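You operate a simulated robot arm through the tools that you are given. There is no shell and no other tool. Be economical: measure what you need, move in short steps, check, and stop when the job is done.

Carry out the task below with a simulated robot arm. There is one attempt and no reset: what you move stays moved.

Task
Wipe the crumbs off with a damp cloth, then slide the tray to where they lay.
Fine: spray the red cloth with the cleaner can and cap the can before wiping; put the cloth back on the white box. What is to be rubbed or washed off counts as gone when no trace of it is left.

The check looks at the end state, three seconds after you hand in, the way a careful person would. Anything else that was tipped, shoved, dropped, spilled or broken makes it a failure. Lids that push on must go on centred and level and be pressed home; caps that screw on are set level and turned clockwise until they are tight. Flat cloth is picked up by pressing the open fingertips on it (5 to 10 N) and closing them slowly along it; thin cloth reads only 2 to 8 mm in the jaws.

Robot
A 5-joint arm with a two-finger parallel gripper, fixed in place. Base frame: the origin is at the foot of the arm, x ahead of it, y to its left, z up; the work surface is at about z = 0. Units: m, degrees, N and s.
With the tool pointing down near the work surface it reaches from about 0.26 to 0.6 m from the base axis. Its first joint turns from -66.0 to 66.0 degrees. The tool tilts only in the upright plane through the base axis and itself; it spins freely about its own axis. Payload 1.57 kg.
The tool frame sits at the grasp point between the pads (the TCP): z along the fingers, y along the line on which they close. The tips reach 0.03 m beyond it. The gripper opens to 0.08 m. The fingers are 0.017 m wide and 0.012 m thick; the gripper's body (0.04 by 0.082 m) begins 0.08 m behind the TCP.
Orientation is that of the tool frame in the base frame, as [roll, pitch, yaw] about the fixed x, y, z axes, in that order (R = Rz(yaw) Ry(pitch) Rx(roll)). With the fingers straight down and closing along the base's y, the tool's x points along the base's -x, its y along +y and its z along -z.

Tools
- The arm moves only by the tool send_rows. Its argument "rows" is one flat list of numbers, 6 for each row, row after row: the shift along the tool's x, y, z in units of 25 mm (1.0 is 25 mm), then the turn, a rotation vector about the tool's x, y, z in units of 8 degrees (1.0 is 8 degrees). In form: [tx, ty, tz, rx, ry, rz, tx, ty, tz, rx, ry, rz, ...]. A call has 1 to 8 rows; each row shifts and turns the commanded pose from where the row before left it, along the tool's axes as they then stand. "claw" is the closure in counts, from 0 (fully open) to 255 (shut), set as the call begins (left out, the last holds). A call with a number of a shift or a turn outside -1 to 1 is refused whole. Each row takes 0.2 s and may step no farther than 0.05 m and 8.6 degrees from the row before; otherwise, or with a gripper value out of range, the whole call is refused. A pose out of reach is approached as far as the arm can. The call stops where the force on the tool passes 90 N (or 10 N more than at its start, if that is more) or the arm is blocked; 0.2 s more then pass. The fingers move at their own pace (about 0.153 m/s each) and stop on an object; they squeeze with about 31 N. The grip force told is the motor's: it shows also when the fingers shut on nothing. Time passes only in rows, and 0.2 s behind the last, so rows that do not move let the fingers close. It gives the time, the measured TCP pose, the force on the tool (base axes), the opening and the grip force at its end, in the units of the frame above (readings bear some noise), with the torque about the TCP (base axes, N m) and any sound that the robot's microphone picked up.
- Cameras (640 x 400 px; columns grow to the right, rows downward): "scene" is fixed at [-0.0157, 0.38, 0.506]; the picture's right is [-1.00, -0.09, 0.00], its down [-0.07, 0.73, -0.68] and it looks along [0.06, -0.68, -0.73] (base axes); focal length 214 px, centre (320, 200). "wrist" rides on the gripper at [0.072, -0.007, -0.122] in the tool frame; the picture's right is [0.09, 1.00, 0.00], its down [-0.84, 0.08, -0.54] and it looks along [-0.54, 0.05, 0.84] (tool axes); focal length 238 px, centre (320, 200). There is no depth. A picture from a camera that has moved, and an enlarged one, comes with that camera's place and axes in the base frame and with its lens.
- get_image(camera): a new picture of that camera. No time passes.
- zoom(camera, box): a new picture of the part [left, top, right, bottom] of that camera's present view, enlarged. No time passes.
- close_job(): hands the job in; it is judged then, once.

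Work in short steps. Places have to be worked out from the pictures, the camera data and where the tool is seen: move nearer, look again, correct. Check each grasp and each placing, and mend what went wrong. You have 120 turns and 64 pictures in all, those below and enlarged ones among them. Open the gripper and draw the arm clear of the work before you hand the job in, unless the task says otherwise; then end with one line.

The tools are called as name(argument=value, ...) on one line, values as JSON. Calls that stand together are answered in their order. send_rows: Moves the arm, as the interface text tells. Its arguments: {"type":"object","properties":{"rows":{"type":"array"},"claw":{"type":"number"}},"required":["rows"]} The other tools are called the same way: get_image (camera) takes a picture; zoom (camera, box) takes an enlarged picture of a part of a camera's view; close_job () hands the job in.

At the start:

```text
time_s: 0.0
position: [0.396, 0.0919, 0.3962]
tool_rot: [179.9, 0.0, 180.0]
ft_force: [0.6, -1.0, 0.1]
moment: [-0.01, 0.02, -0.02]
grip_width: 0.08
finger_force: 0.1
```

scene: 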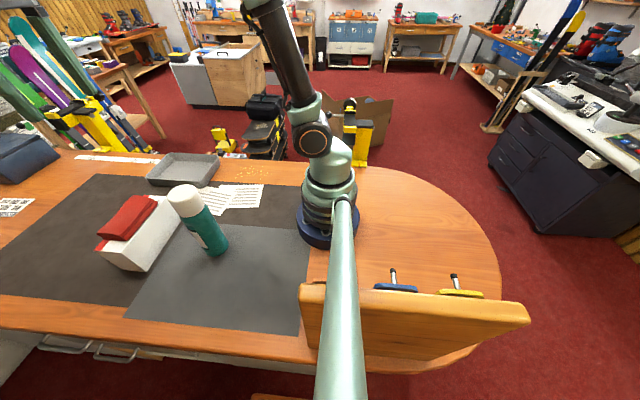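
wrist: 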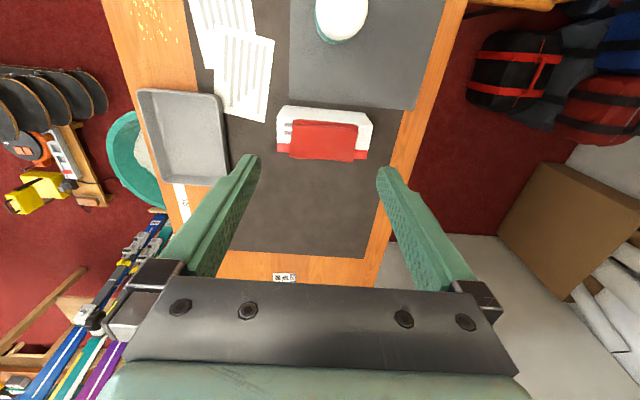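

The tray, crumbs, white box with the red cloth and the can are all visible. I'll look closer at the can and cloth, and at the crumbs and tray.

zoom(camera="scene", box=[80, 140, 280, 280])

zoom(camera="wrist", box=[100, 0, 460, 220])

```text
2.86 times, centred on (180, 210) of scene
camera zoom: at [-0.0157, 0.38, 0.506], right [-1.0, -0.09, 0.0], down [-0.07, 0.73, -0.68], along [0.06, -0.68, -0.73], focal length 613 px, centre (720, 171)
```

zoom: 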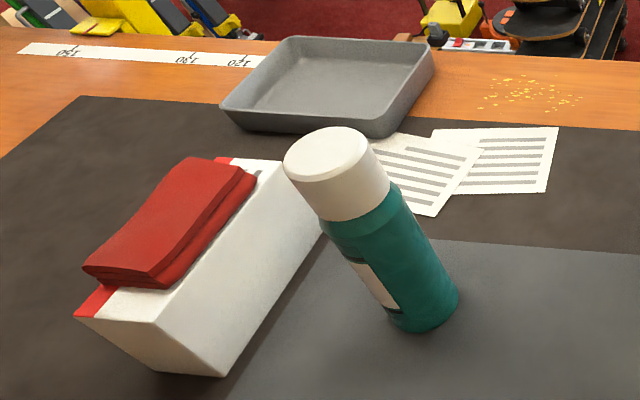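

```text
1.78 times, centred on (280, 110) of wrist
camera zoom: at [0.3247, 0.085, 0.5177], right [-0.09, 1.0, 0.0], down [0.84, 0.08, 0.54], along [0.54, 0.05, -0.84], focal length 424 px, centre (391, 360)
```

zoom: 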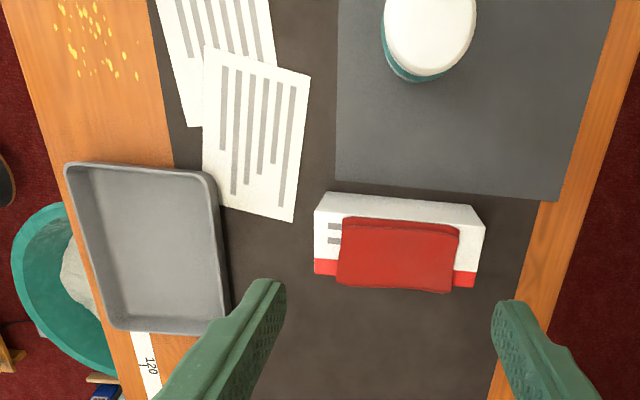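

The can stands at about (0.29, 0.10) and is about 0.195 m tall, with a white cap about 68 mm across. I'll move above it, staying high, to measure it better.

send_rows(rows=[0.85, 0.08, 0.4, 0, 0, 0, 0.85, 0.08, 0.4, 0, 0, 0, 0.85, 0.08, 0.4, 0, 0, 0, 0.85, 0.08, 0.4, 0, 0, 0, 0.85, 0.08, 0.4, 0, 0, 0, 0, 0, 0, 0, 0, 0], claw=0)

get_image(camera="wrist")

get_image(camera="scene")

```text
time_s: 1.4
position: [0.2908, 0.1015, 0.3461]
tool_rot: [180.0, -0.1, 180.0]
ft_force: [0.3, 0.7, 0.4]
moment: [0.03, -0.04, -0.02]
grip_width: 0.0798
finger_force: 0.1
```

```text
59 pictures are left
camera wrist: at [0.218, 0.0956, 0.468], right [-0.09, 1.0, 0.0], down [0.84, 0.08, 0.54], along [0.54, 0.05, -0.84], focal length 238 px, centre (320, 200)
```

wrist: 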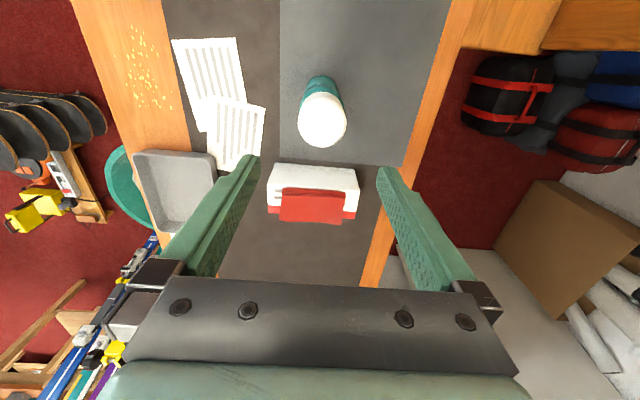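

```text
58 pictures are left
```

scene: 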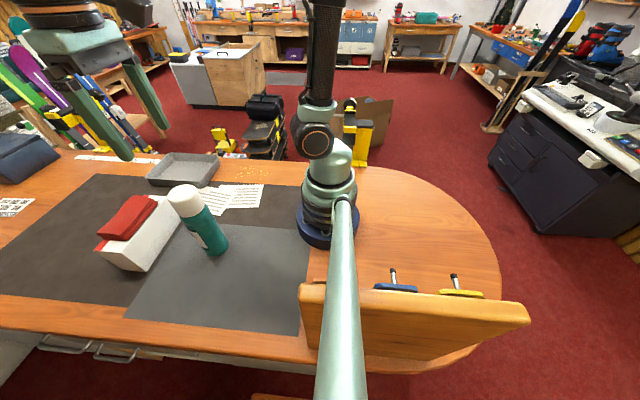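

Readings agree that the can axis is near (0.289, 0.103). I'll zoom in to get the cap's size and seam height.

zoom(camera="wrist", box=[240, 60, 400, 160])

zoom(camera="scene", box=[150, 175, 246, 265])

```text
4.00 times, centred on (320, 110) of wrist
camera zoom: at [0.218, 0.0956, 0.468], right [-0.09, 1.0, 0.0], down [0.84, 0.08, 0.54], along [0.54, 0.05, -0.84], focal length 953 px, centre (320, 560)
```

zoom: 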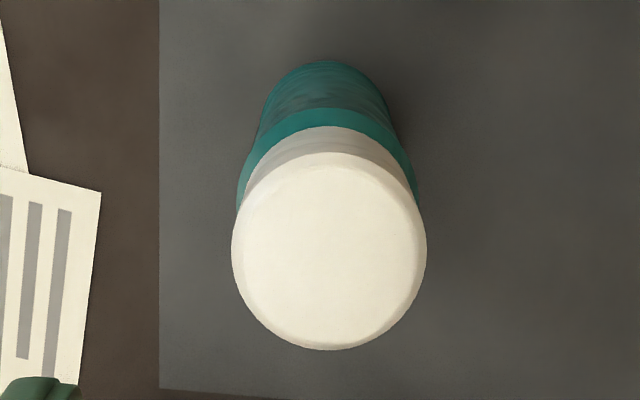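

```text
4.44 times, centred on (198, 220) of scene
camera zoom: at [-0.0157, 0.38, 0.506], right [-1.0, -0.09, 0.0], down [-0.07, 0.73, -0.68], along [0.06, -0.68, -0.73], focal length 953 px, centre (862, 111)
```

zoom: 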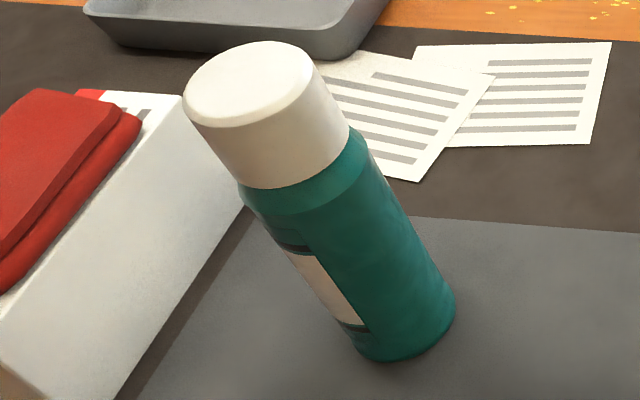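

The cap is about 55 mm across and spans z of roughly 0.155–0.195. I'll lower the open fingers around it to TCP z ≈ 0.19.

send_rows(rows=[0.03, 0.03, 0.9, 0, 0, 0, 0, 0, 0.9, 0, 0, 0, 0, 0, 0.9, 0, 0, 0, 0, 0, 0.9, 0, 0, 0, 0, 0, 0.9, 0, 0, 0, 0, 0, 0.9, 0, 0, 0, 0, 0, 0.8, 0, 0, 0, 0, 0, 0, 0, 0, 0], claw=0)

zoom(camera="scene", box=[120, 120, 280, 265])

```text
time_s: 3.2
position: [0.2913, 0.102, 0.1878]
tool_rot: [180.0, 0.0, -180.0]
ft_force: [0.4, -0.6, 0.6]
moment: [0.01, 0.0, 0.01]
grip_width: 0.0798
finger_force: 0.1
```

```text
2.76 times, centred on (200, 192) of scene
camera zoom: at [-0.0157, 0.38, 0.506], right [-1.0, -0.09, 0.0], down [-0.07, 0.73, -0.68], along [0.06, -0.68, -0.73], focal length 592 px, centre (651, 221)
```

zoom: 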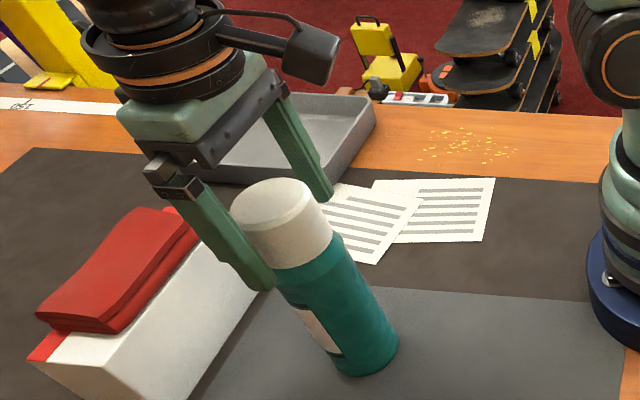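

The tips sit on the cap above the seam (about z 0.145). Closing on the cap.

send_rows(rows=[0, 0, 0, 0, 0, 0, 0, 0, 0, 0, 0, 0, 0, 0, 0, 0, 0, 0], claw=255)

```text
time_s: 4.0
position: [0.29, 0.1005, 0.1891]
tool_rot: [180.0, 0.1, 179.9]
ft_force: [-0.3, 1.4, -0.7]
moment: [0.0, 0.0, 0.03]
grip_width: 0.059
finger_force: 31.4
heard: snap
```

Grip is 59 mm wide and I heard a snap, so I'll check the can before pulling.

zoom(camera="scene", box=[120, 120, 280, 265])

```text
2.76 times, centred on (200, 192) of scene
camera zoom: at [-0.0157, 0.38, 0.506], right [-1.0, -0.09, 0.0], down [-0.07, 0.73, -0.68], along [0.06, -0.68, -0.73], focal length 592 px, centre (651, 221)
```

zoom: 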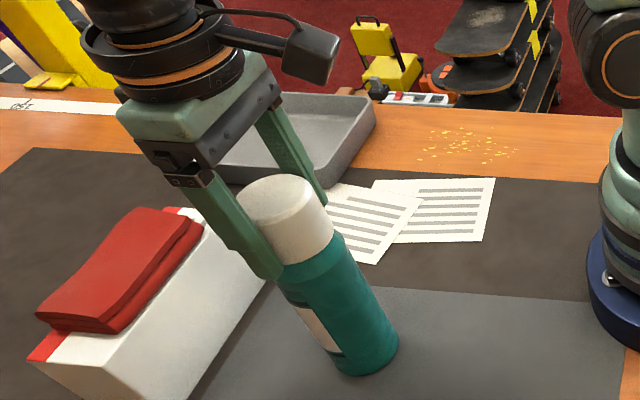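

The grip looks sound. I'll pull up slowly to see whether the cap comes off.

send_rows(rows=[0, 0, -0.2, 0, 0, 0, 0, 0, -0.2, 0, 0, 0, 0, 0, -0.2, 0, 0, 0, 0, 0, -0.2, 0, 0, 0, 0, 0, 0, 0, 0, 0])

zoom(camera="scene", box=[120, 120, 280, 265])

```text
time_s: 5.2
position: [0.2901, 0.102, 0.2118]
tool_rot: [-179.9, 0.1, 180.0]
ft_force: [-0.5, -0.8, 0.5]
moment: [0.02, 0.02, -0.02]
grip_width: 0.059
finger_force: 30.9
```

```text
2.76 times, centred on (200, 192) of scene
camera zoom: at [-0.0157, 0.38, 0.506], right [-1.0, -0.09, 0.0], down [-0.07, 0.73, -0.68], along [0.06, -0.68, -0.73], focal length 592 px, centre (651, 221)
```

zoom: 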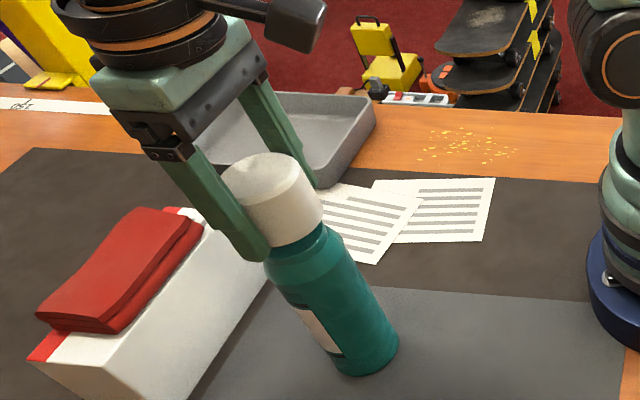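

The cap comes off cleanly and the can stays put. I'll lift higher and look at the nozzle.

send_rows(rows=[0, 0, -0.8, 0, 0, 0, 0, 0, -0.8, 0, 0, 0, 0, 0, -0.8, 0, 0, 0, 0, 0, -0.8, 0, 0, 0, 0, 0, 0, 0, 0, 0])

zoom(camera="scene", box=[120, 160, 280, 265])

get_image(camera="wrist")

```text
time_s: 6.4
position: [0.2919, 0.1032, 0.2891]
tool_rot: [179.9, 0.0, -179.9]
ft_force: [1.4, 0.0, -0.3]
moment: [-0.04, -0.03, 0.04]
grip_width: 0.0585
finger_force: 31.1
```

```text
3.81 times, centred on (200, 212) of scene
camera zoom: at [-0.0157, 0.38, 0.506], right [-1.0, -0.09, 0.0], down [-0.07, 0.73, -0.68], along [0.06, -0.68, -0.73], focal length 817 px, centre (777, 152)
```

zoom: 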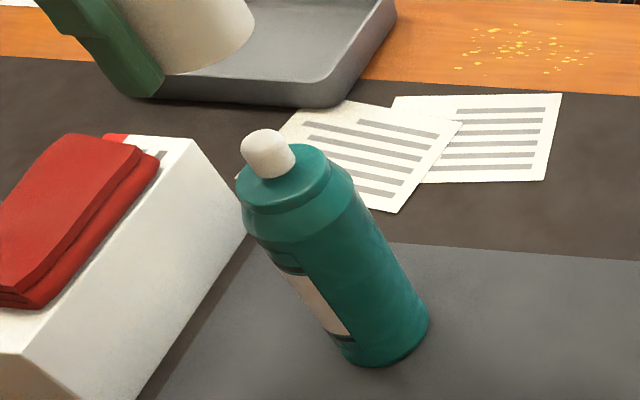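

```text
51 pictures are left
camera wrist: at [0.2195, 0.0962, 0.4115], right [-0.09, 1.0, 0.0], down [0.84, 0.08, 0.54], along [0.54, 0.05, -0.84], focal length 238 px, centre (320, 200)
```

wrist: 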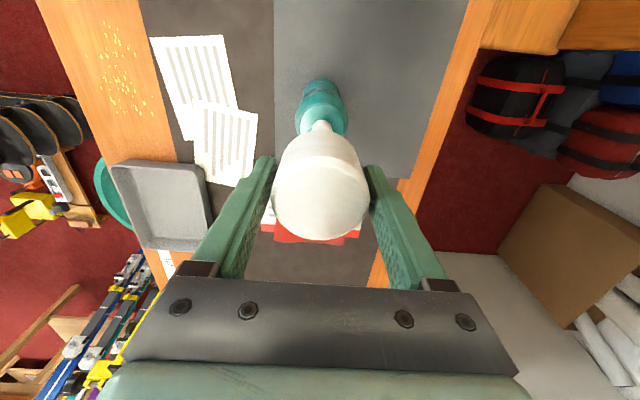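

The cap is off and a white spray button shows. I'll zoom on the button for the nozzle hole.

zoom(camera="scene", box=[176, 186, 208, 216])

```text
13.33 times, centred on (192, 201) of scene
camera zoom: at [-0.0157, 0.38, 0.506], right [-1.0, -0.09, 0.0], down [-0.07, 0.73, -0.68], along [0.06, -0.68, -0.73], focal length 2860 px, centre (2027, 187)
```

zoom: 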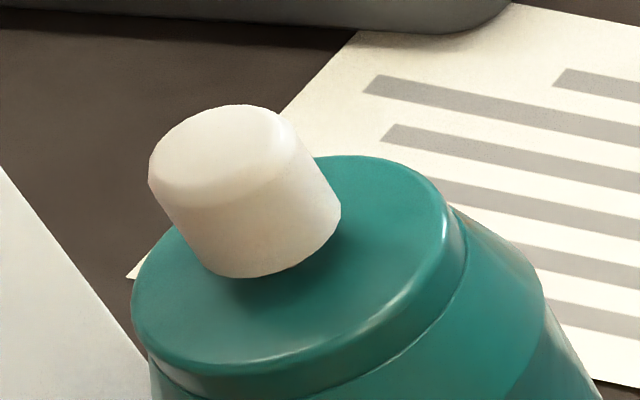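

No hole shows on the camera side. I'll put the cap down on free mat at about (0.29, 0.22), moving sideways first and then down.

send_rows(rows=[0, 0.95, 0, 0, 0, 0, 0, 0.95, 0, 0, 0, 0, 0, 0.95, 0, 0, 0, 0, 0, 0.95, 0, 0, 0, 0, 0, 0.9, 0, 0, 0, 0, 0, 0, 0.95, 0, 0, 0, 0, 0, 0.95, 0, 0, 0, 0, 0, 0.95, 0, 0, 0])

send_rows(rows=[0, 0, 0.95, 0, 0, 0, 0, 0, 0.95, 0, 0, 0, 0, 0, 0.95, 0, 0, 0, 0, 0, 0.95, 0, 0, 0, 0, 0, 0.95, 0, 0, 0, 0, 0, 0.95, 0, 0, 0, 0, 0, 0, 0, 0, 0])

```text
time_s: 8.2
position: [0.2889, 0.2203, 0.2202]
tool_rot: [179.9, 0.0, -179.9]
ft_force: [0.0, 0.6, -0.1]
moment: [-0.01, -0.02, 0.01]
grip_width: 0.0588
finger_force: 30.7
```

```text
time_s: 9.8
position: [0.2898, 0.2199, 0.0754]
tool_rot: [180.0, 0.0, -179.9]
ft_force: [-0.1, 0.0, -0.6]
moment: [0.01, -0.03, -0.01]
grip_width: 0.0589
finger_force: 31.3
```

Now I'll lower in small steps, watching the force for contact.

send_rows(rows=[0, 0, 0.4, 0, 0, 0, 0, 0, 0.4, 0, 0, 0, 0, 0, 0.1, 0, 0, 0, 0, 0, 0.1, 0, 0, 0])

zoom(camera="scene", box=[100, 150, 300, 330])

```text
time_s: 10.8
position: [0.2915, 0.2206, 0.0523]
tool_rot: [-180.0, -0.1, 180.0]
ft_force: [-0.1, 0.1, 0.9]
moment: [-0.01, 0.02, 0.01]
grip_width: 0.059
finger_force: 31.1
```

```text
2.22 times, centred on (200, 240) of scene
camera zoom: at [-0.0157, 0.38, 0.506], right [-1.0, -0.09, 0.0], down [-0.07, 0.73, -0.68], along [0.06, -0.68, -0.73], focal length 477 px, centre (587, 111)
```

zoom: 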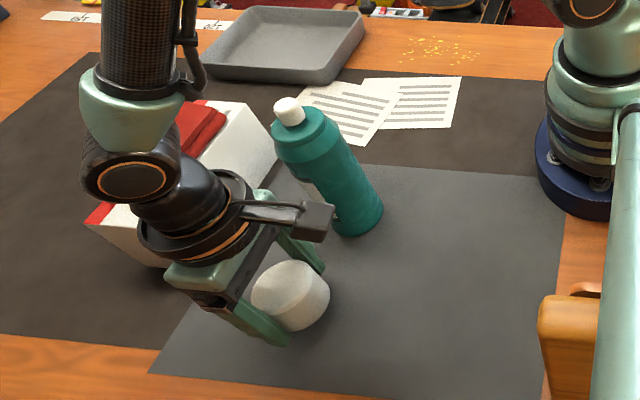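

send_rows(rows=[0, 0, 0.1, 0, 0, 0, 0, 0, 0.1, 0, 0, 0, 0, 0, 0.1, 0, 0, 0])

```text
time_s: 11.6
position: [0.2905, 0.2208, 0.0441]
tool_rot: [-179.9, 0.0, 180.0]
ft_force: [0.0, -0.5, 0.5]
moment: [0.02, -0.01, -0.04]
grip_width: 0.0589
finger_force: 31.0
```

No contact yet at 0.044, so I continue in 2 mm steps.

send_rows(rows=[0, 0, 0.08, 0, 0, 0, 0, 0, 0.08, 0, 0, 0])

```text
time_s: 12.2
position: [0.2911, 0.2208, 0.0413]
tool_rot: [180.0, 0.0, -179.9]
ft_force: [-0.1, 0.3, 0.4]
moment: [-0.01, 0.0, 0.01]
grip_width: 0.0589
finger_force: 31.2
```

send_rows(rows=[0, 0, 0.08, 0, 0, 0, 0, 0, 0.08, 0, 0, 0])

```text
time_s: 12.8
position: [0.2905, 0.2208, 0.0369]
tool_rot: [-179.9, 0.0, -180.0]
ft_force: [0.1, -0.9, -1.0]
moment: [0.04, 0.03, -0.01]
grip_width: 0.0589
finger_force: 31.0
```

send_rows(rows=[0, 0, 0.06, 0, 0, 0, 0, 0, 0.06, 0, 0, 0])

zoom(camera="scene", box=[160, 230, 260, 320])

```text
time_s: 13.4
position: [0.2906, 0.2211, 0.0332]
tool_rot: [180.0, 0.0, 180.0]
ft_force: [-0.4, -0.4, -0.3]
moment: [0.06, 0.01, 0.0]
grip_width: 0.059
finger_force: 31.0
```

```text
4.44 times, centred on (210, 275) of scene
camera zoom: at [-0.0157, 0.38, 0.506], right [-1.0, -0.09, 0.0], down [-0.07, 0.73, -0.68], along [0.06, -0.68, -0.73], focal length 953 px, centre (809, -133)
```

zoom: 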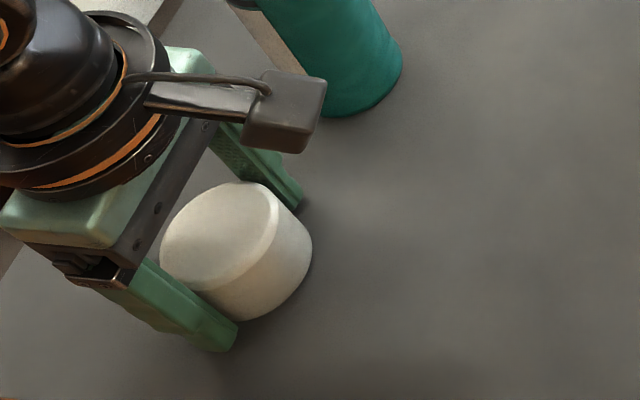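

The tips and the cap's rim are almost on the mat. I'll go 1 mm lower, release, then rise and look at the button.

send_rows(rows=[0, 0, 0.04, 0, 0, 0, 0, 0, 0, 0, 0, 0])

send_rows(rows=[0, 0, 0, 0, 0, 0, 0, 0, 0, 0, 0, 0, 0, 0, -0.5, 0, 0, 0, 0, 0, -0.95, 0, 0, 0, 0, 0, -0.95, 0, 0, 0, 0, 0, -0.95, 0, 0, 0, 0, 0, -0.95, 0, 0, 0, 0, 0, -0.95, 0, 0, 0], claw=0)

get_image(camera="wrist")

```text
time_s: 14.0
position: [0.2888, 0.2196, 0.0311]
tool_rot: [-180.0, 0.0, -180.0]
ft_force: [-0.3, 0.4, 0.2]
moment: [0.01, 0.02, 0.02]
grip_width: 0.059
finger_force: 30.9
```

```text
time_s: 15.8
position: [0.2886, 0.221, 0.1656]
tool_rot: [180.0, -0.1, 179.9]
ft_force: [0.3, 1.1, -0.4]
moment: [-0.01, -0.04, 0.01]
grip_width: 0.08
finger_force: 0.0
```

```text
47 pictures are left
camera wrist: at [0.2172, 0.2144, 0.2868], right [-0.09, 1.0, 0.0], down [0.84, 0.08, 0.54], along [0.54, 0.05, -0.84], focal length 238 px, centre (320, 200)
```

wrist: 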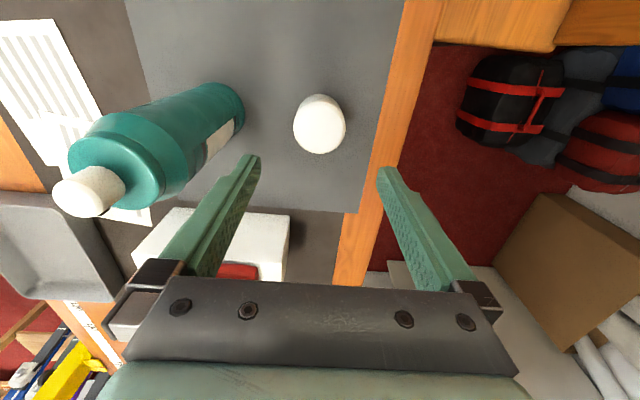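

The cap is standing upright. To see the far side of the button I'll raise and spin the tool 135° so the wrist camera views the can from the +x/-y side.

send_rows(rows=[0, 0, -0.9, 0, 0, -1, 0, 0, -0.9, 0, 0, -1, 0, 0, -0.9, 0, 0, -1, 0, 0, -0.3, 0, 0, -1, 0, 0, 0, 0, 0, -1, 0, 0, 0, 0, 0, -1, 0, 0, 0, 0, 0, -1, 0, 0, 0, 0, 0, -1])

send_rows(rows=[0, 0, 0, 0, 0, -1, 0, 0, 0, 0, 0, -1, 0, 0, 0, 0, 0, -1, 0, 0, 0, 0, 0, -1, 0, 0, 0, 0, 0, -1, 0, 0, 0, 0, 0, -1, 0, 0, 0, 0, 0, -1, 0, 0, 0, 0, 0, -1])

```text
time_s: 17.6
position: [0.2901, 0.2205, 0.2402]
tool_rot: [180.0, 0.1, -115.8]
ft_force: [-0.3, 0.3, 0.3]
moment: [-0.02, -0.01, 0.03]
grip_width: 0.0799
finger_force: 0.1
```

```text
time_s: 19.4
position: [0.2901, 0.2205, 0.2394]
tool_rot: [180.0, 0.0, -51.8]
ft_force: [-0.9, 1.1, -0.3]
moment: [0.0, 0.06, 0.0]
grip_width: 0.0801
finger_force: 0.1
```

send_rows(rows=[0.92, 0.27, 0, 0, 0, 0, 0.92, 0.27, 0, 0, 0, 0, 0.92, 0.27, 0, 0, 0, 0, 0.92, 0.27, 0, 0, 0, 0, 0.92, 0.27, 0, 0, 0, 0, 0.92, 0.27, 0, 0, 0, 0, 0.92, 0.27, 0, 0, 0, 0, 0.92, 0.27, 0, 0, 0, 0])

send_rows(rows=[0.92, 0.27, 0, 0, 0, 0, 0, 0, 0, 0, 0, 0])

get_image(camera="wrist")

```text
time_s: 21.2
position: [0.36, 0.0436, 0.2395]
tool_rot: [-180.0, 0.1, -52.0]
ft_force: [-0.2, 0.1, 0.4]
moment: [-0.02, 0.03, 0.04]
grip_width: 0.0799
finger_force: 0.1
```

```text
time_s: 21.8
position: [0.3692, 0.0195, 0.2397]
tool_rot: [-179.9, 0.0, -52.1]
ft_force: [-0.7, -0.7, 0.5]
moment: [-0.01, 0.01, 0.01]
grip_width: 0.0799
finger_force: 0.1
```

```text
46 pictures are left
camera wrist: at [0.4184, -0.0326, 0.3605], right [-0.73, -0.69, 0.0], down [-0.58, 0.61, 0.54], along [-0.37, 0.39, -0.84], focal length 238 px, centre (320, 200)
```

wrist: 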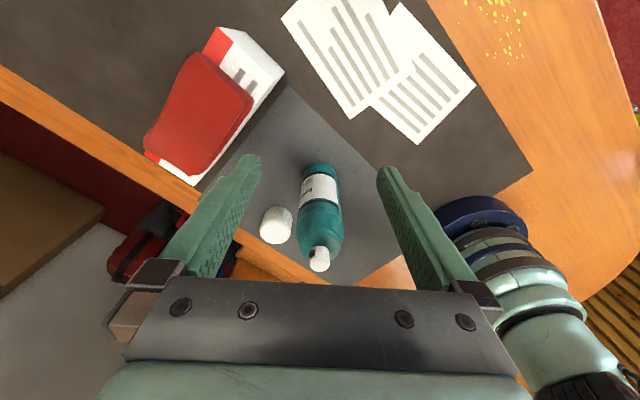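

There appears to be a dark hole on the button's side, so I'll zoom on it, and on the cloth too.

zoom(camera="wrist", box=[290, 205, 350, 280])

zoom(camera="wrist", box=[130, 10, 310, 200])

```text
5.33 times, centred on (320, 242) of wrist
camera zoom: at [0.4184, -0.0326, 0.3605], right [-0.73, -0.69, 0.0], down [-0.58, 0.61, 0.54], along [-0.37, 0.39, -0.84], focal length 1271 px, centre (320, -27)
```

zoom: 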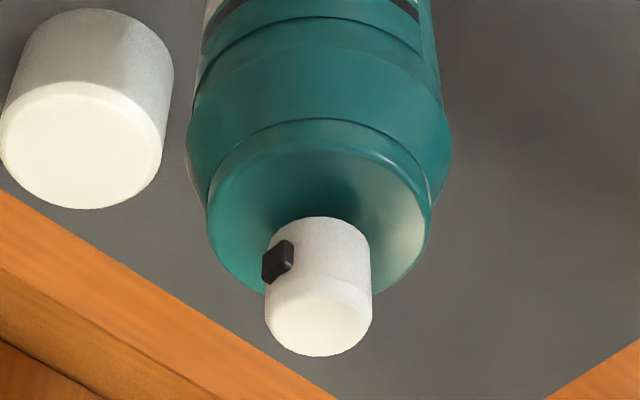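

```text
2.11 times, centred on (220, 105) of wrist
camera zoom: at [0.4184, -0.0326, 0.3605], right [-0.73, -0.69, 0.0], down [-0.58, 0.61, 0.54], along [-0.37, 0.39, -0.84], focal length 502 px, centre (530, 400)
```

zoom: 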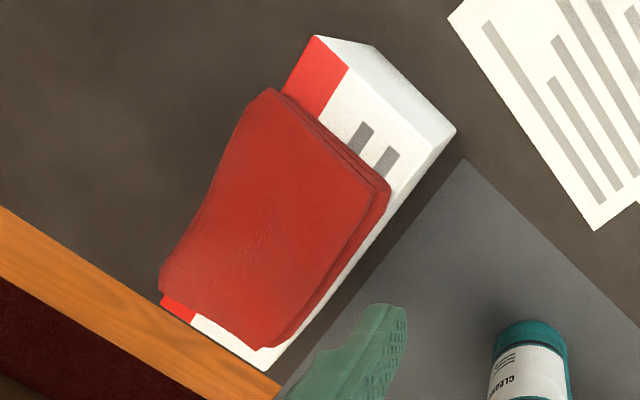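

The black nozzle points about +x (roughly 9° toward +y), straight toward the box with the cloth, but at z≈0.18 against the cloth's ≈0.10. I'll close the fingers and move over the button for a short test press, to see how wide the spray is.

send_rows(rows=[0, 0, -0.4, 0, 0, 0, -0.92, 0.09, 0, 0, 0, 0, -0.92, 0.09, 0, 0, 0, 0, -0.92, 0.09, 0, 0, 0, 0, -0.92, 0.09, 0, 0, 0, 0, -0.92, 0.09, 0, 0, 0, 0, 0, 0, 0, 0, 0, 0], claw=255)

get_image(camera="wrist")

zoom(camera="scene", box=[120, 140, 280, 260])

```text
time_s: 23.4
position: [0.2893, 0.1057, 0.249]
tool_rot: [-180.0, 0.0, -52.0]
ft_force: [0.5, -0.1, 0.0]
moment: [0.02, 0.01, -0.01]
grip_width: 0.0
finger_force: 20.9
```

```text
43 pictures are left
camera wrist: at [0.3391, 0.0518, 0.3716], right [-0.73, -0.69, 0.0], down [-0.58, 0.61, 0.54], along [-0.37, 0.39, -0.84], focal length 238 px, centre (320, 200)
```

wrist: 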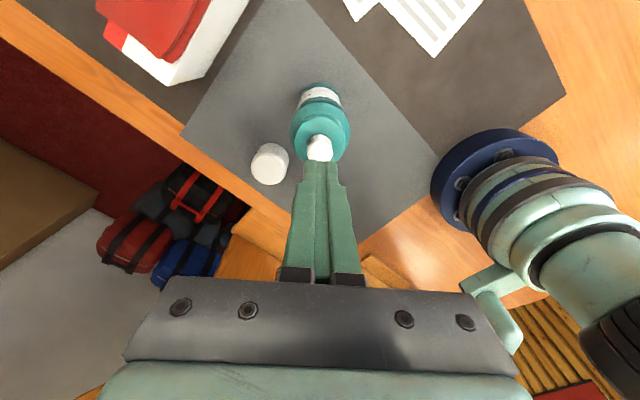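

```text
3.33 times, centred on (200, 200) of scene
camera zoom: at [-0.0157, 0.38, 0.506], right [-1.0, -0.09, 0.0], down [-0.07, 0.73, -0.68], along [0.06, -0.68, -0.73], focal length 715 px, centre (720, 200)
```

zoom: 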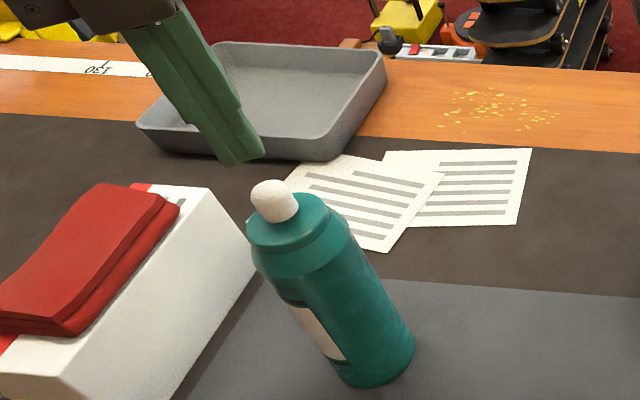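

The button top is at about (0.289, 0.101, 0.188) and the tips are at 0.219. I'll descend to just above it, then press in small steps.

send_rows(rows=[0.13, 0.1, 0.5, 0, 0, 0, 0, 0, 0.5, 0, 0, 0, 0, 0, 0.1, 0, 0, 0, 0, 0, 0.08, 0, 0, 0])

```text
time_s: 24.4
position: [0.2896, 0.0997, 0.22]
tool_rot: [180.0, -0.1, -52.0]
ft_force: [-0.7, -0.6, 1.6]
moment: [0.0, 0.03, 0.0]
grip_width: 0.0
finger_force: 21.0
heard: click
```

A click at 0.220 with only about 1.6 N. I'll look before going further.

zoom(camera="scene", box=[80, 140, 240, 260])

```text
3.33 times, centred on (160, 200) of scene
camera zoom: at [-0.0157, 0.38, 0.506], right [-1.0, -0.09, 0.0], down [-0.07, 0.73, -0.68], along [0.06, -0.68, -0.73], focal length 715 px, centre (853, 200)
```

zoom: 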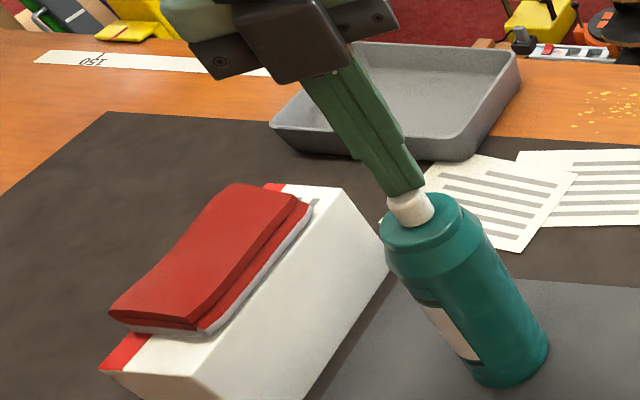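

The cloth's near lower edge already looks changed (greyish), so the spray does reach it. I'll press 2 mm more, hold briefly, and check.

send_rows(rows=[0, 0, 0.08, 0, 0, 0, 0, 0, 0, 0, 0, 0])

zoom(camera="scene", box=[80, 170, 240, 270])

```text
time_s: 25.0
position: [0.2899, 0.0997, 0.2184]
tool_rot: [-180.0, 0.0, -52.0]
ft_force: [-1.8, 0.9, 6.0]
moment: [0.04, 0.05, 0.01]
grip_width: 0.0
finger_force: 21.2
```

```text
4.00 times, centred on (160, 220) of scene
camera zoom: at [-0.0158, 0.38, 0.506], right [-1.0, -0.09, 0.0], down [-0.07, 0.73, -0.68], along [0.06, -0.68, -0.73], focal length 858 px, centre (960, 120)
```

zoom: 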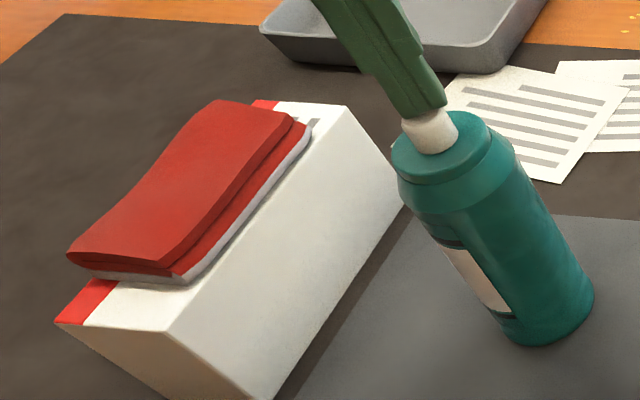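

send_rows(rows=[0, 0, 0.08, 0, 0, 0, 0, 0, 0.04, 0, 0, 0, 0, 0, 0, 0, 0, 0, 0, 0, 0, 0, 0, 0])

zoom(camera="scene", box=[80, 170, 240, 270])

```text
time_s: 26.0
position: [0.2896, 0.0993, 0.2143]
tool_rot: [-179.9, -0.1, -52.0]
ft_force: [-3.8, -0.5, 24.1]
moment: [0.0, 0.18, -0.02]
grip_width: 0.0002
finger_force: 21.6
```

```text
4.00 times, centred on (160, 220) of scene
camera zoom: at [-0.0158, 0.38, 0.506], right [-1.0, -0.09, 0.0], down [-0.07, 0.73, -0.68], along [0.06, -0.68, -0.73], focal length 858 px, centre (960, 120)
```

zoom: 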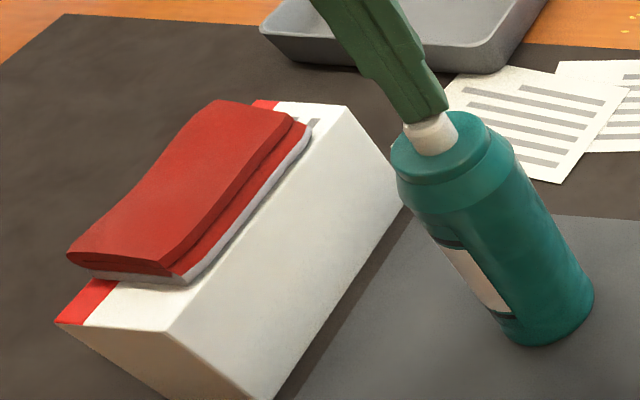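

The button is fully pressed (24 N). I'll release it, rise, and inspect the cloth closely.

send_rows(rows=[0, 0, -0.3, 0, 0, 0, 0, 0, -0.9, 0, 0, 0, 0, 0, -0.9, 0, 0, 0, 0, 0, 0, 0, 0, 0])

zoom(camera="scene", box=[85, 185, 175, 260])

zoom(camera="wrist", box=[60, 0, 340, 170])

```text
time_s: 27.0
position: [0.2914, 0.0982, 0.2664]
tool_rot: [180.0, 0.1, -51.9]
ft_force: [-0.4, 0.0, 0.3]
moment: [-0.05, -0.04, -0.02]
grip_width: 0.0003
finger_force: 21.8
```

```text
5.33 times, centred on (130, 222) of scene
camera zoom: at [-0.0157, 0.38, 0.506], right [-1.0, -0.09, 0.0], down [-0.07, 0.73, -0.68], along [0.06, -0.68, -0.73], focal length 1144 px, centre (1333, 80)
```

zoom: 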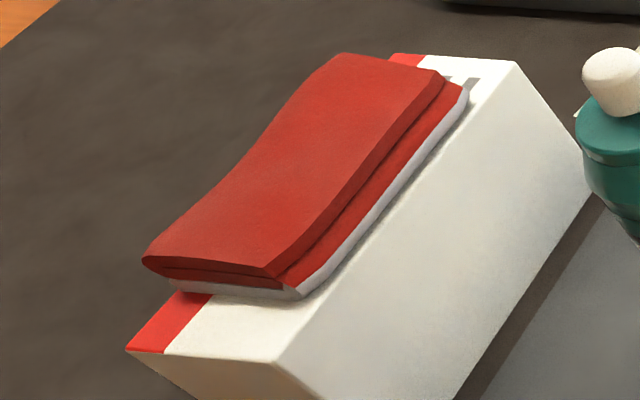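

```text
2.29 times, centred on (200, 85) of wrist
camera zoom: at [0.3405, 0.046, 0.3876], right [-0.73, -0.69, 0.0], down [-0.58, 0.61, 0.54], along [-0.37, 0.39, -0.84], focal length 545 px, centre (594, 463)
```

zoom: 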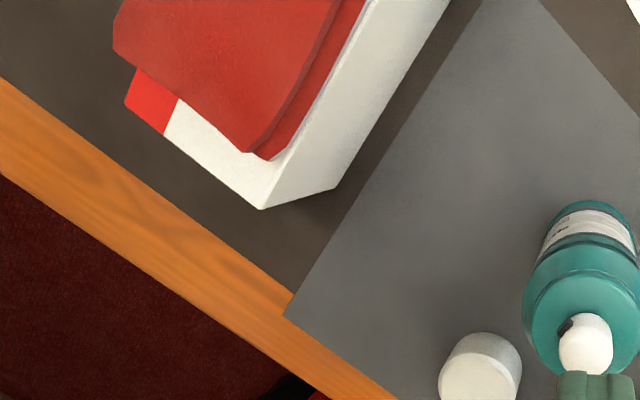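

The whole lower layer of the cloth has turned pale and wet-looking, so it took the spray. Next comes the cap: I'll move over it with open fingers and check the alignment.

send_rows(rows=[-0.78, -0.6, 0, 0, 0, 0, -0.78, -0.6, 0, 0, 0, 0, -0.78, -0.6, 0, 0, 0, 0, -0.78, -0.6, 0, 0, 0, 0, -0.78, -0.59, 0, 0, 0, 0, 0, 0, 0.9, 0, 0, 0, 0, 0, 0.9, 0, 0, 0, 0, 0, 0.9, 0, 0, 0], claw=0)

send_rows(rows=[0, 0, 0.9, 0, 0, 0, 0, 0, 0.9, 0, 0, 0, 0, 0, 0.9, 0, 0, 0, 0, 0, 0, 0, 0, 0])

get_image(camera="wrist")

```text
time_s: 28.8
position: [0.2889, 0.2227, 0.1995]
tool_rot: [180.0, -0.1, -52.0]
ft_force: [0.2, 0.9, 0.4]
moment: [-0.01, 0.0, 0.0]
grip_width: 0.0802
finger_force: 0.0
```

```text
time_s: 29.8
position: [0.2884, 0.2224, 0.1312]
tool_rot: [179.9, 0.0, -52.0]
ft_force: [0.9, -0.1, -0.2]
moment: [0.0, -0.03, 0.0]
grip_width: 0.0802
finger_force: 0.0
```

```text
36 pictures are left
camera wrist: at [0.3375, 0.1694, 0.2534], right [-0.73, -0.69, 0.0], down [-0.58, 0.61, 0.54], along [-0.37, 0.39, -0.84], focal length 238 px, centre (320, 200)
```

wrist: 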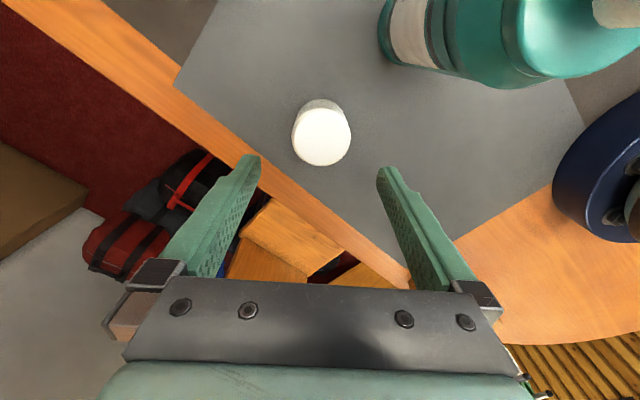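

The cap centre is near (0.290, 0.218), almost under the TCP. I'll descend around it and grip.

send_rows(rows=[0.13, 0.03, 0.9, 0, 0, 0, 0, 0, 0.9, 0, 0, 0, 0, 0, 0.9, 0, 0, 0, 0, 0, 0.9, 0, 0, 0, 0, 0, 0.3, 0, 0, 0, 0, 0, 0, 0, 0, 0])

send_rows(rows=[0, 0, 0, 0, 0, 0, 0, 0, 0, 0, 0, 0, 0, 0, 0, 0, 0, 0], claw=255)

```text
time_s: 31.2
position: [0.2896, 0.2198, 0.0339]
tool_rot: [-180.0, 0.0, -51.9]
ft_force: [0.1, 0.4, -0.2]
moment: [-0.01, -0.01, 0.02]
grip_width: 0.08
finger_force: 0.0
```

```text
time_s: 32.0
position: [0.2898, 0.2197, 0.0344]
tool_rot: [180.0, 0.1, -52.0]
ft_force: [0.2, -1.4, 0.8]
moment: [0.0, 0.02, 0.01]
grip_width: 0.0582
finger_force: 31.1
```

Cap gripped at 58 mm. I'll lift it clear and carry it over the can.

send_rows(rows=[0, 0, -0.95, 0, 0, 0, 0, 0, -0.95, 0, 0, 0, 0, 0, -0.95, 0, 0, 0, 0, 0, -0.95, 0, 0, 0, 0, 0, -0.95, 0, 0, 0, 0, 0, -0.95, 0, 0, 0, 0, 0, -0.95, 0, 0, 0, 0, 0, -0.95, 0, 0, 0])

send_rows(rows=[0, 0, -0.5, 0, 0, 0, 0.74, 0.58, 0, 0, 0, 0, 0.74, 0.58, 0, 0, 0, 0, 0.74, 0.58, 0, 0, 0, 0, 0.74, 0.58, 0, 0, 0, 0, 0.74, 0.58, 0, 0, 0, 0, 0, 0, 0, 0, 0, 0])

zoom(camera="scene", box=[120, 150, 260, 260])

get_image(camera="wrist")

```text
time_s: 33.8
position: [0.2918, 0.2193, 0.225]
tool_rot: [180.0, 0.0, -52.0]
ft_force: [0.0, 0.4, 0.3]
moment: [0.01, 0.02, 0.0]
grip_width: 0.0578
finger_force: 31.3
```

```text
time_s: 35.4
position: [0.2909, 0.1026, 0.2365]
tool_rot: [-180.0, 0.1, -52.0]
ft_force: [0.0, -0.4, -0.5]
moment: [-0.01, 0.01, 0.01]
grip_width: 0.0581
finger_force: 31.0
```

```text
3.64 times, centred on (190, 205) of scene
camera zoom: at [-0.0157, 0.38, 0.506], right [-1.0, -0.09, 0.0], down [-0.07, 0.73, -0.68], along [0.06, -0.68, -0.73], focal length 780 px, centre (793, 182)
```

zoom: 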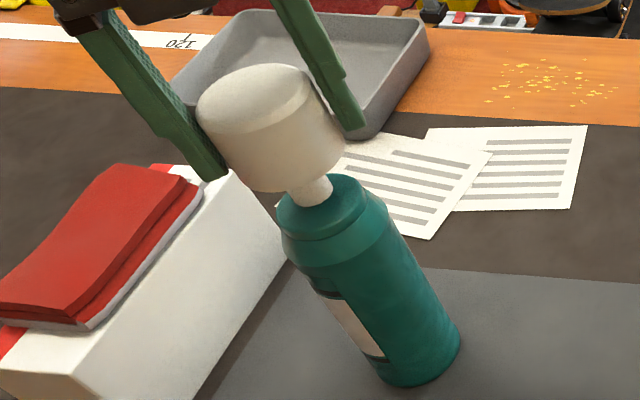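

```text
34 pictures are left
camera wrist: at [0.3397, 0.0491, 0.3585], right [-0.73, -0.69, 0.0], down [-0.58, 0.61, 0.54], along [-0.37, 0.39, -0.84], focal length 238 px, centre (320, 200)
```

wrist: 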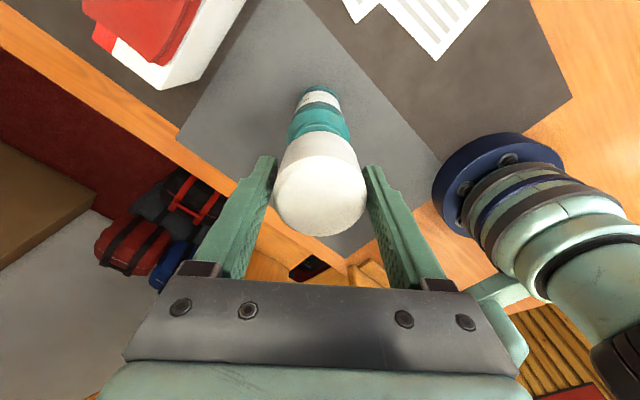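

The cap and can axes line up within about 1–2 mm. I'll lower to just above seating height.

send_rows(rows=[0, 0.05, 0.4, 0, 0, 0, 0, 0, 0.4, 0, 0, 0, 0, 0, 0.4, 0, 0, 0, 0, 0, 0.3, 0, 0, 0, 0, 0, 0, 0, 0, 0])

```text
time_s: 36.6
position: [0.2907, 0.101, 0.201]
tool_rot: [-179.6, -0.2, -52.0]
ft_force: [-3.1, 1.2, 33.8]
moment: [0.73, -0.28, 0.07]
grip_width: 0.0579
finger_force: 31.0
```

Contact at z 0.201 with a moment: the rim touches on the +y side (about +22 mm y, +8 mm x), so the cap sits slightly too far to -y. I'll back up and look.

send_rows(rows=[0, 0, -0.2, 0, 0, 0, 0, 0, -0.1, 0, 0, 0, 0, 0, 0, 0, 0, 0])

zoom(camera="scene", box=[150, 170, 240, 260])

```text
time_s: 37.4
position: [0.2888, 0.1009, 0.2059]
tool_rot: [179.9, -0.1, -52.0]
ft_force: [-0.1, 0.1, 0.1]
moment: [-0.01, 0.0, 0.01]
grip_width: 0.0578
finger_force: 30.6
```

```text
4.44 times, centred on (195, 215) of scene
camera zoom: at [-0.0157, 0.38, 0.506], right [-1.0, -0.09, 0.0], down [-0.07, 0.73, -0.68], along [0.06, -0.68, -0.73], focal length 953 px, centre (876, 133)
```

zoom: 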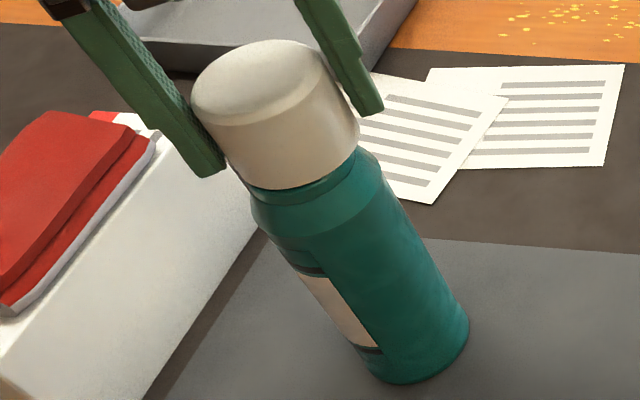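

Shifting the cap about 1 mm in +x and 2 mm in +y, then lowering gently again.

send_rows(rows=[-0.04, -0.08, 0, 0, 0, 0, 0, 0, 0.16, 0, 0, 0, 0, 0, 0.08, 0, 0, 0, 0, 0, 0, 0, 0, 0])

```text
time_s: 38.4
position: [0.2897, 0.1028, 0.2002]
tool_rot: [180.0, 0.0, -52.0]
ft_force: [-1.3, 0.1, 0.0]
moment: [-0.07, 0.01, 0.01]
grip_width: 0.0579
finger_force: 31.2
```

No contact at 0.200 now, so the offset is fixed. Lowering further.

send_rows(rows=[0, 0, 0.08, 0, 0, 0, 0, 0, 0.08, 0, 0, 0])

```text
time_s: 39.0
position: [0.29, 0.1026, 0.1967]
tool_rot: [180.0, 0.1, -52.0]
ft_force: [0.9, 0.5, -0.8]
moment: [0.01, -0.02, 0.0]
grip_width: 0.0575
finger_force: 30.7
```

send_rows(rows=[0, 0, 0.08, 0, 0, 0, 0, 0, 0.08, 0, 0, 0, 0, 0, 0.04, 0, 0, 0])

```text
time_s: 39.8
position: [0.2914, 0.1023, 0.1948]
tool_rot: [-179.8, -0.1, -51.9]
ft_force: [-6.4, -2.5, 39.3]
moment: [-0.43, 0.72, 0.28]
grip_width: 0.0581
finger_force: 31.2
heard: snap
```

A snap with 39 N — the cap likely clicked on. I'll press a little more, then check it.

send_rows(rows=[0, 0, 0.06, 0, 0, 0, 0, 0, 0, 0, 0, 0])

zoom(camera="scene", box=[150, 170, 240, 260])

```text
time_s: 40.4
position: [0.2902, 0.1036, 0.1909]
tool_rot: [-179.8, -0.2, -52.1]
ft_force: [-5.2, -2.8, 40.1]
moment: [-0.39, 0.66, 0.24]
grip_width: 0.0579
finger_force: 30.9
```

```text
4.44 times, centred on (195, 215) of scene
camera zoom: at [-0.0158, 0.38, 0.506], right [-1.0, -0.09, 0.0], down [-0.07, 0.73, -0.68], along [0.06, -0.68, -0.73], focal length 953 px, centre (876, 133)
```

zoom: 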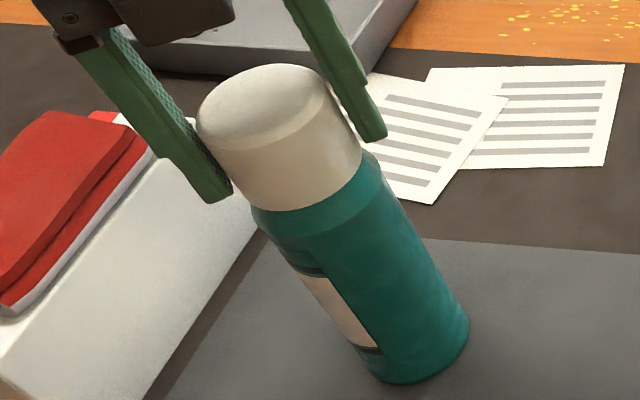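

It looks seated. I'll relieve the force, release, rise, then press the cap top with closed fingers to be sure it is home.

send_rows(rows=[0, 0, -0.06, 0, 0, 0, 0, 0, 0, 0, 0, 0])

send_rows(rows=[0, 0, 0, 0, 0, 0, 0, 0, 0, 0, 0, 0, 0, 0, -0.6, 0, 0, 0, 0, 0, -0.8, 0, 0, 0, 0, 0, -0.8, 0, 0, 0, 0, 0, 0, 0, 0, 0], claw=0)

zoom(camera="scene", box=[150, 170, 240, 260])

```text
time_s: 41.0
position: [0.2891, 0.1037, 0.1918]
tool_rot: [180.0, 0.0, -52.1]
ft_force: [5.2, -0.9, 5.8]
moment: [-0.09, -0.71, -0.03]
grip_width: 0.0578
finger_force: 30.7
```

```text
time_s: 42.4
position: [0.2906, 0.1039, 0.2469]
tool_rot: [180.0, 0.0, -52.0]
ft_force: [-0.1, 0.3, -0.5]
moment: [0.05, 0.02, 0.03]
grip_width: 0.08
finger_force: 0.1
```

```text
4.44 times, centred on (195, 215) of scene
camera zoom: at [-0.0157, 0.38, 0.506], right [-1.0, -0.09, 0.0], down [-0.07, 0.73, -0.68], along [0.06, -0.68, -0.73], focal length 953 px, centre (876, 133)
```

zoom: 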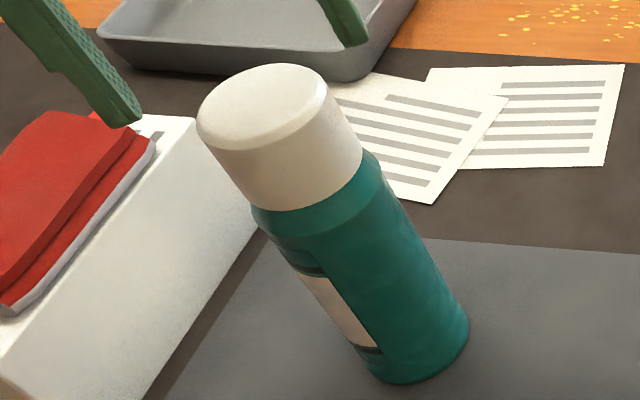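

The cap is level, as at the start. Now a confirming press from above with closed fingers.

send_rows(rows=[0, 0, 0, 0, 0, 0, 0, 0, 0, 0, 0, 0, 0, 0, 0.6, 0, 0, 0, 0, 0, 0.2, 0, 0, 0, 0, 0, 0.1, 0, 0, 0, 0, 0, 0.05, 0, 0, 0], claw=255)

```text
time_s: 43.4
position: [0.2972, 0.1053, 0.2364]
tool_rot: [-178.5, -0.5, -52.0]
ft_force: [-2.4, -0.4, 13.9]
moment: [-0.03, 0.12, 0.0]
grip_width: 0.0
finger_force: 21.2
stopped in row 5: the force on the tool passed its limit (the readings are from after the stop); the commanded pose is now the measured one
```

The force limit tripped; let me check the can and rise.

send_rows(rows=[0, 0, -0.5, 0, 0, 0, 0, 0, -0.5, 0, 0, 0, 0, 0, 0, 0, 0, 0])

zoom(camera="scene", box=[150, 170, 240, 260])

```text
time_s: 44.2
position: [0.2933, 0.1043, 0.2614]
tool_rot: [-178.6, -0.5, -52.1]
ft_force: [-0.1, -0.2, 0.2]
moment: [0.0, -0.02, 0.01]
grip_width: 0.0
finger_force: 21.1
```

```text
4.44 times, centred on (195, 215) of scene
camera zoom: at [-0.0157, 0.38, 0.506], right [-1.0, -0.09, 0.0], down [-0.07, 0.73, -0.68], along [0.06, -0.68, -0.73], focal length 953 px, centre (876, 133)
```

zoom: 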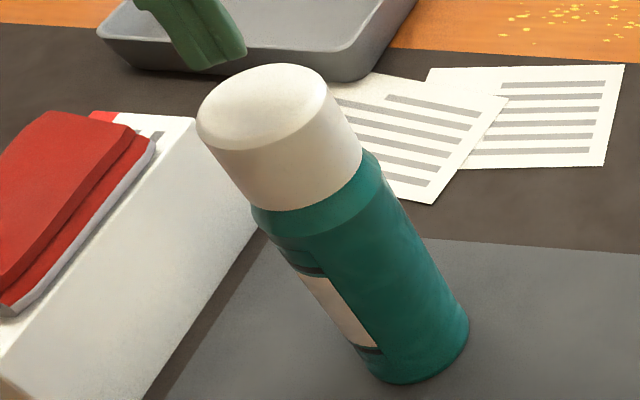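

The can is unmoved and the cap took the full push, so it's home. I'll level the tool, spin to yaw 0 (fingers closing along y), and go above the cloth.

send_rows(rows=[0, 0, -0.4, -0.175, -0.06, 0, 0, 0, 0, 0, 0, -1, 0, 0, 0, 0, 0, -1, 0, 0, 0, 0, 0, -1, 0, 0, 0, 0, 0, -1, 0, 0, 0, 0, 0, -1, 0, 0, 0, 0, 0, -1, 0, 0, 0, 0, 0, -0.5])

send_rows(rows=[0.95, 0, 0, 0, 0, 0, 0.95, 0, 0, 0, 0, 0, 0.95, 0, 0, 0, 0, 0, 0.95, 0, 0, 0, 0, 0, 0.95, 0, 0, 0, 0, 0, 0.95, 0, 0, 0, 0, 0, 0.95, 0, 0, 0, 0, 0, 0.4, 0, 0, 0, 0, 0], claw=0)

get_image(camera="wrist")

```text
time_s: 46.0
position: [0.2945, 0.1052, 0.2704]
tool_rot: [179.9, 0.0, 0.1]
ft_force: [0.2, 0.2, 0.0]
moment: [-0.01, 0.01, -0.03]
grip_width: 0.0001
finger_force: 21.1
```

```text
time_s: 47.8
position: [0.4711, 0.1069, 0.2709]
tool_rot: [180.0, 0.0, 0.0]
ft_force: [0.6, 0.6, 0.2]
moment: [0.01, -0.02, -0.01]
grip_width: 0.08
finger_force: 0.0
```

```text
29 pictures are left
camera wrist: at [0.543, 0.112, 0.392], right [0.09, -1.0, 0.0], down [-0.84, -0.08, 0.54], along [-0.54, -0.05, -0.84], focal length 238 px, centre (320, 200)
```

wrist: 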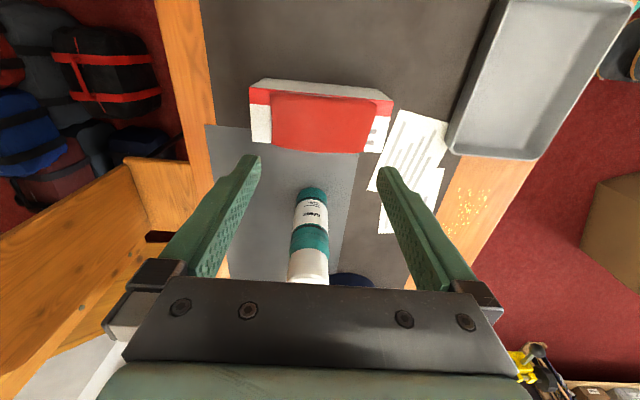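

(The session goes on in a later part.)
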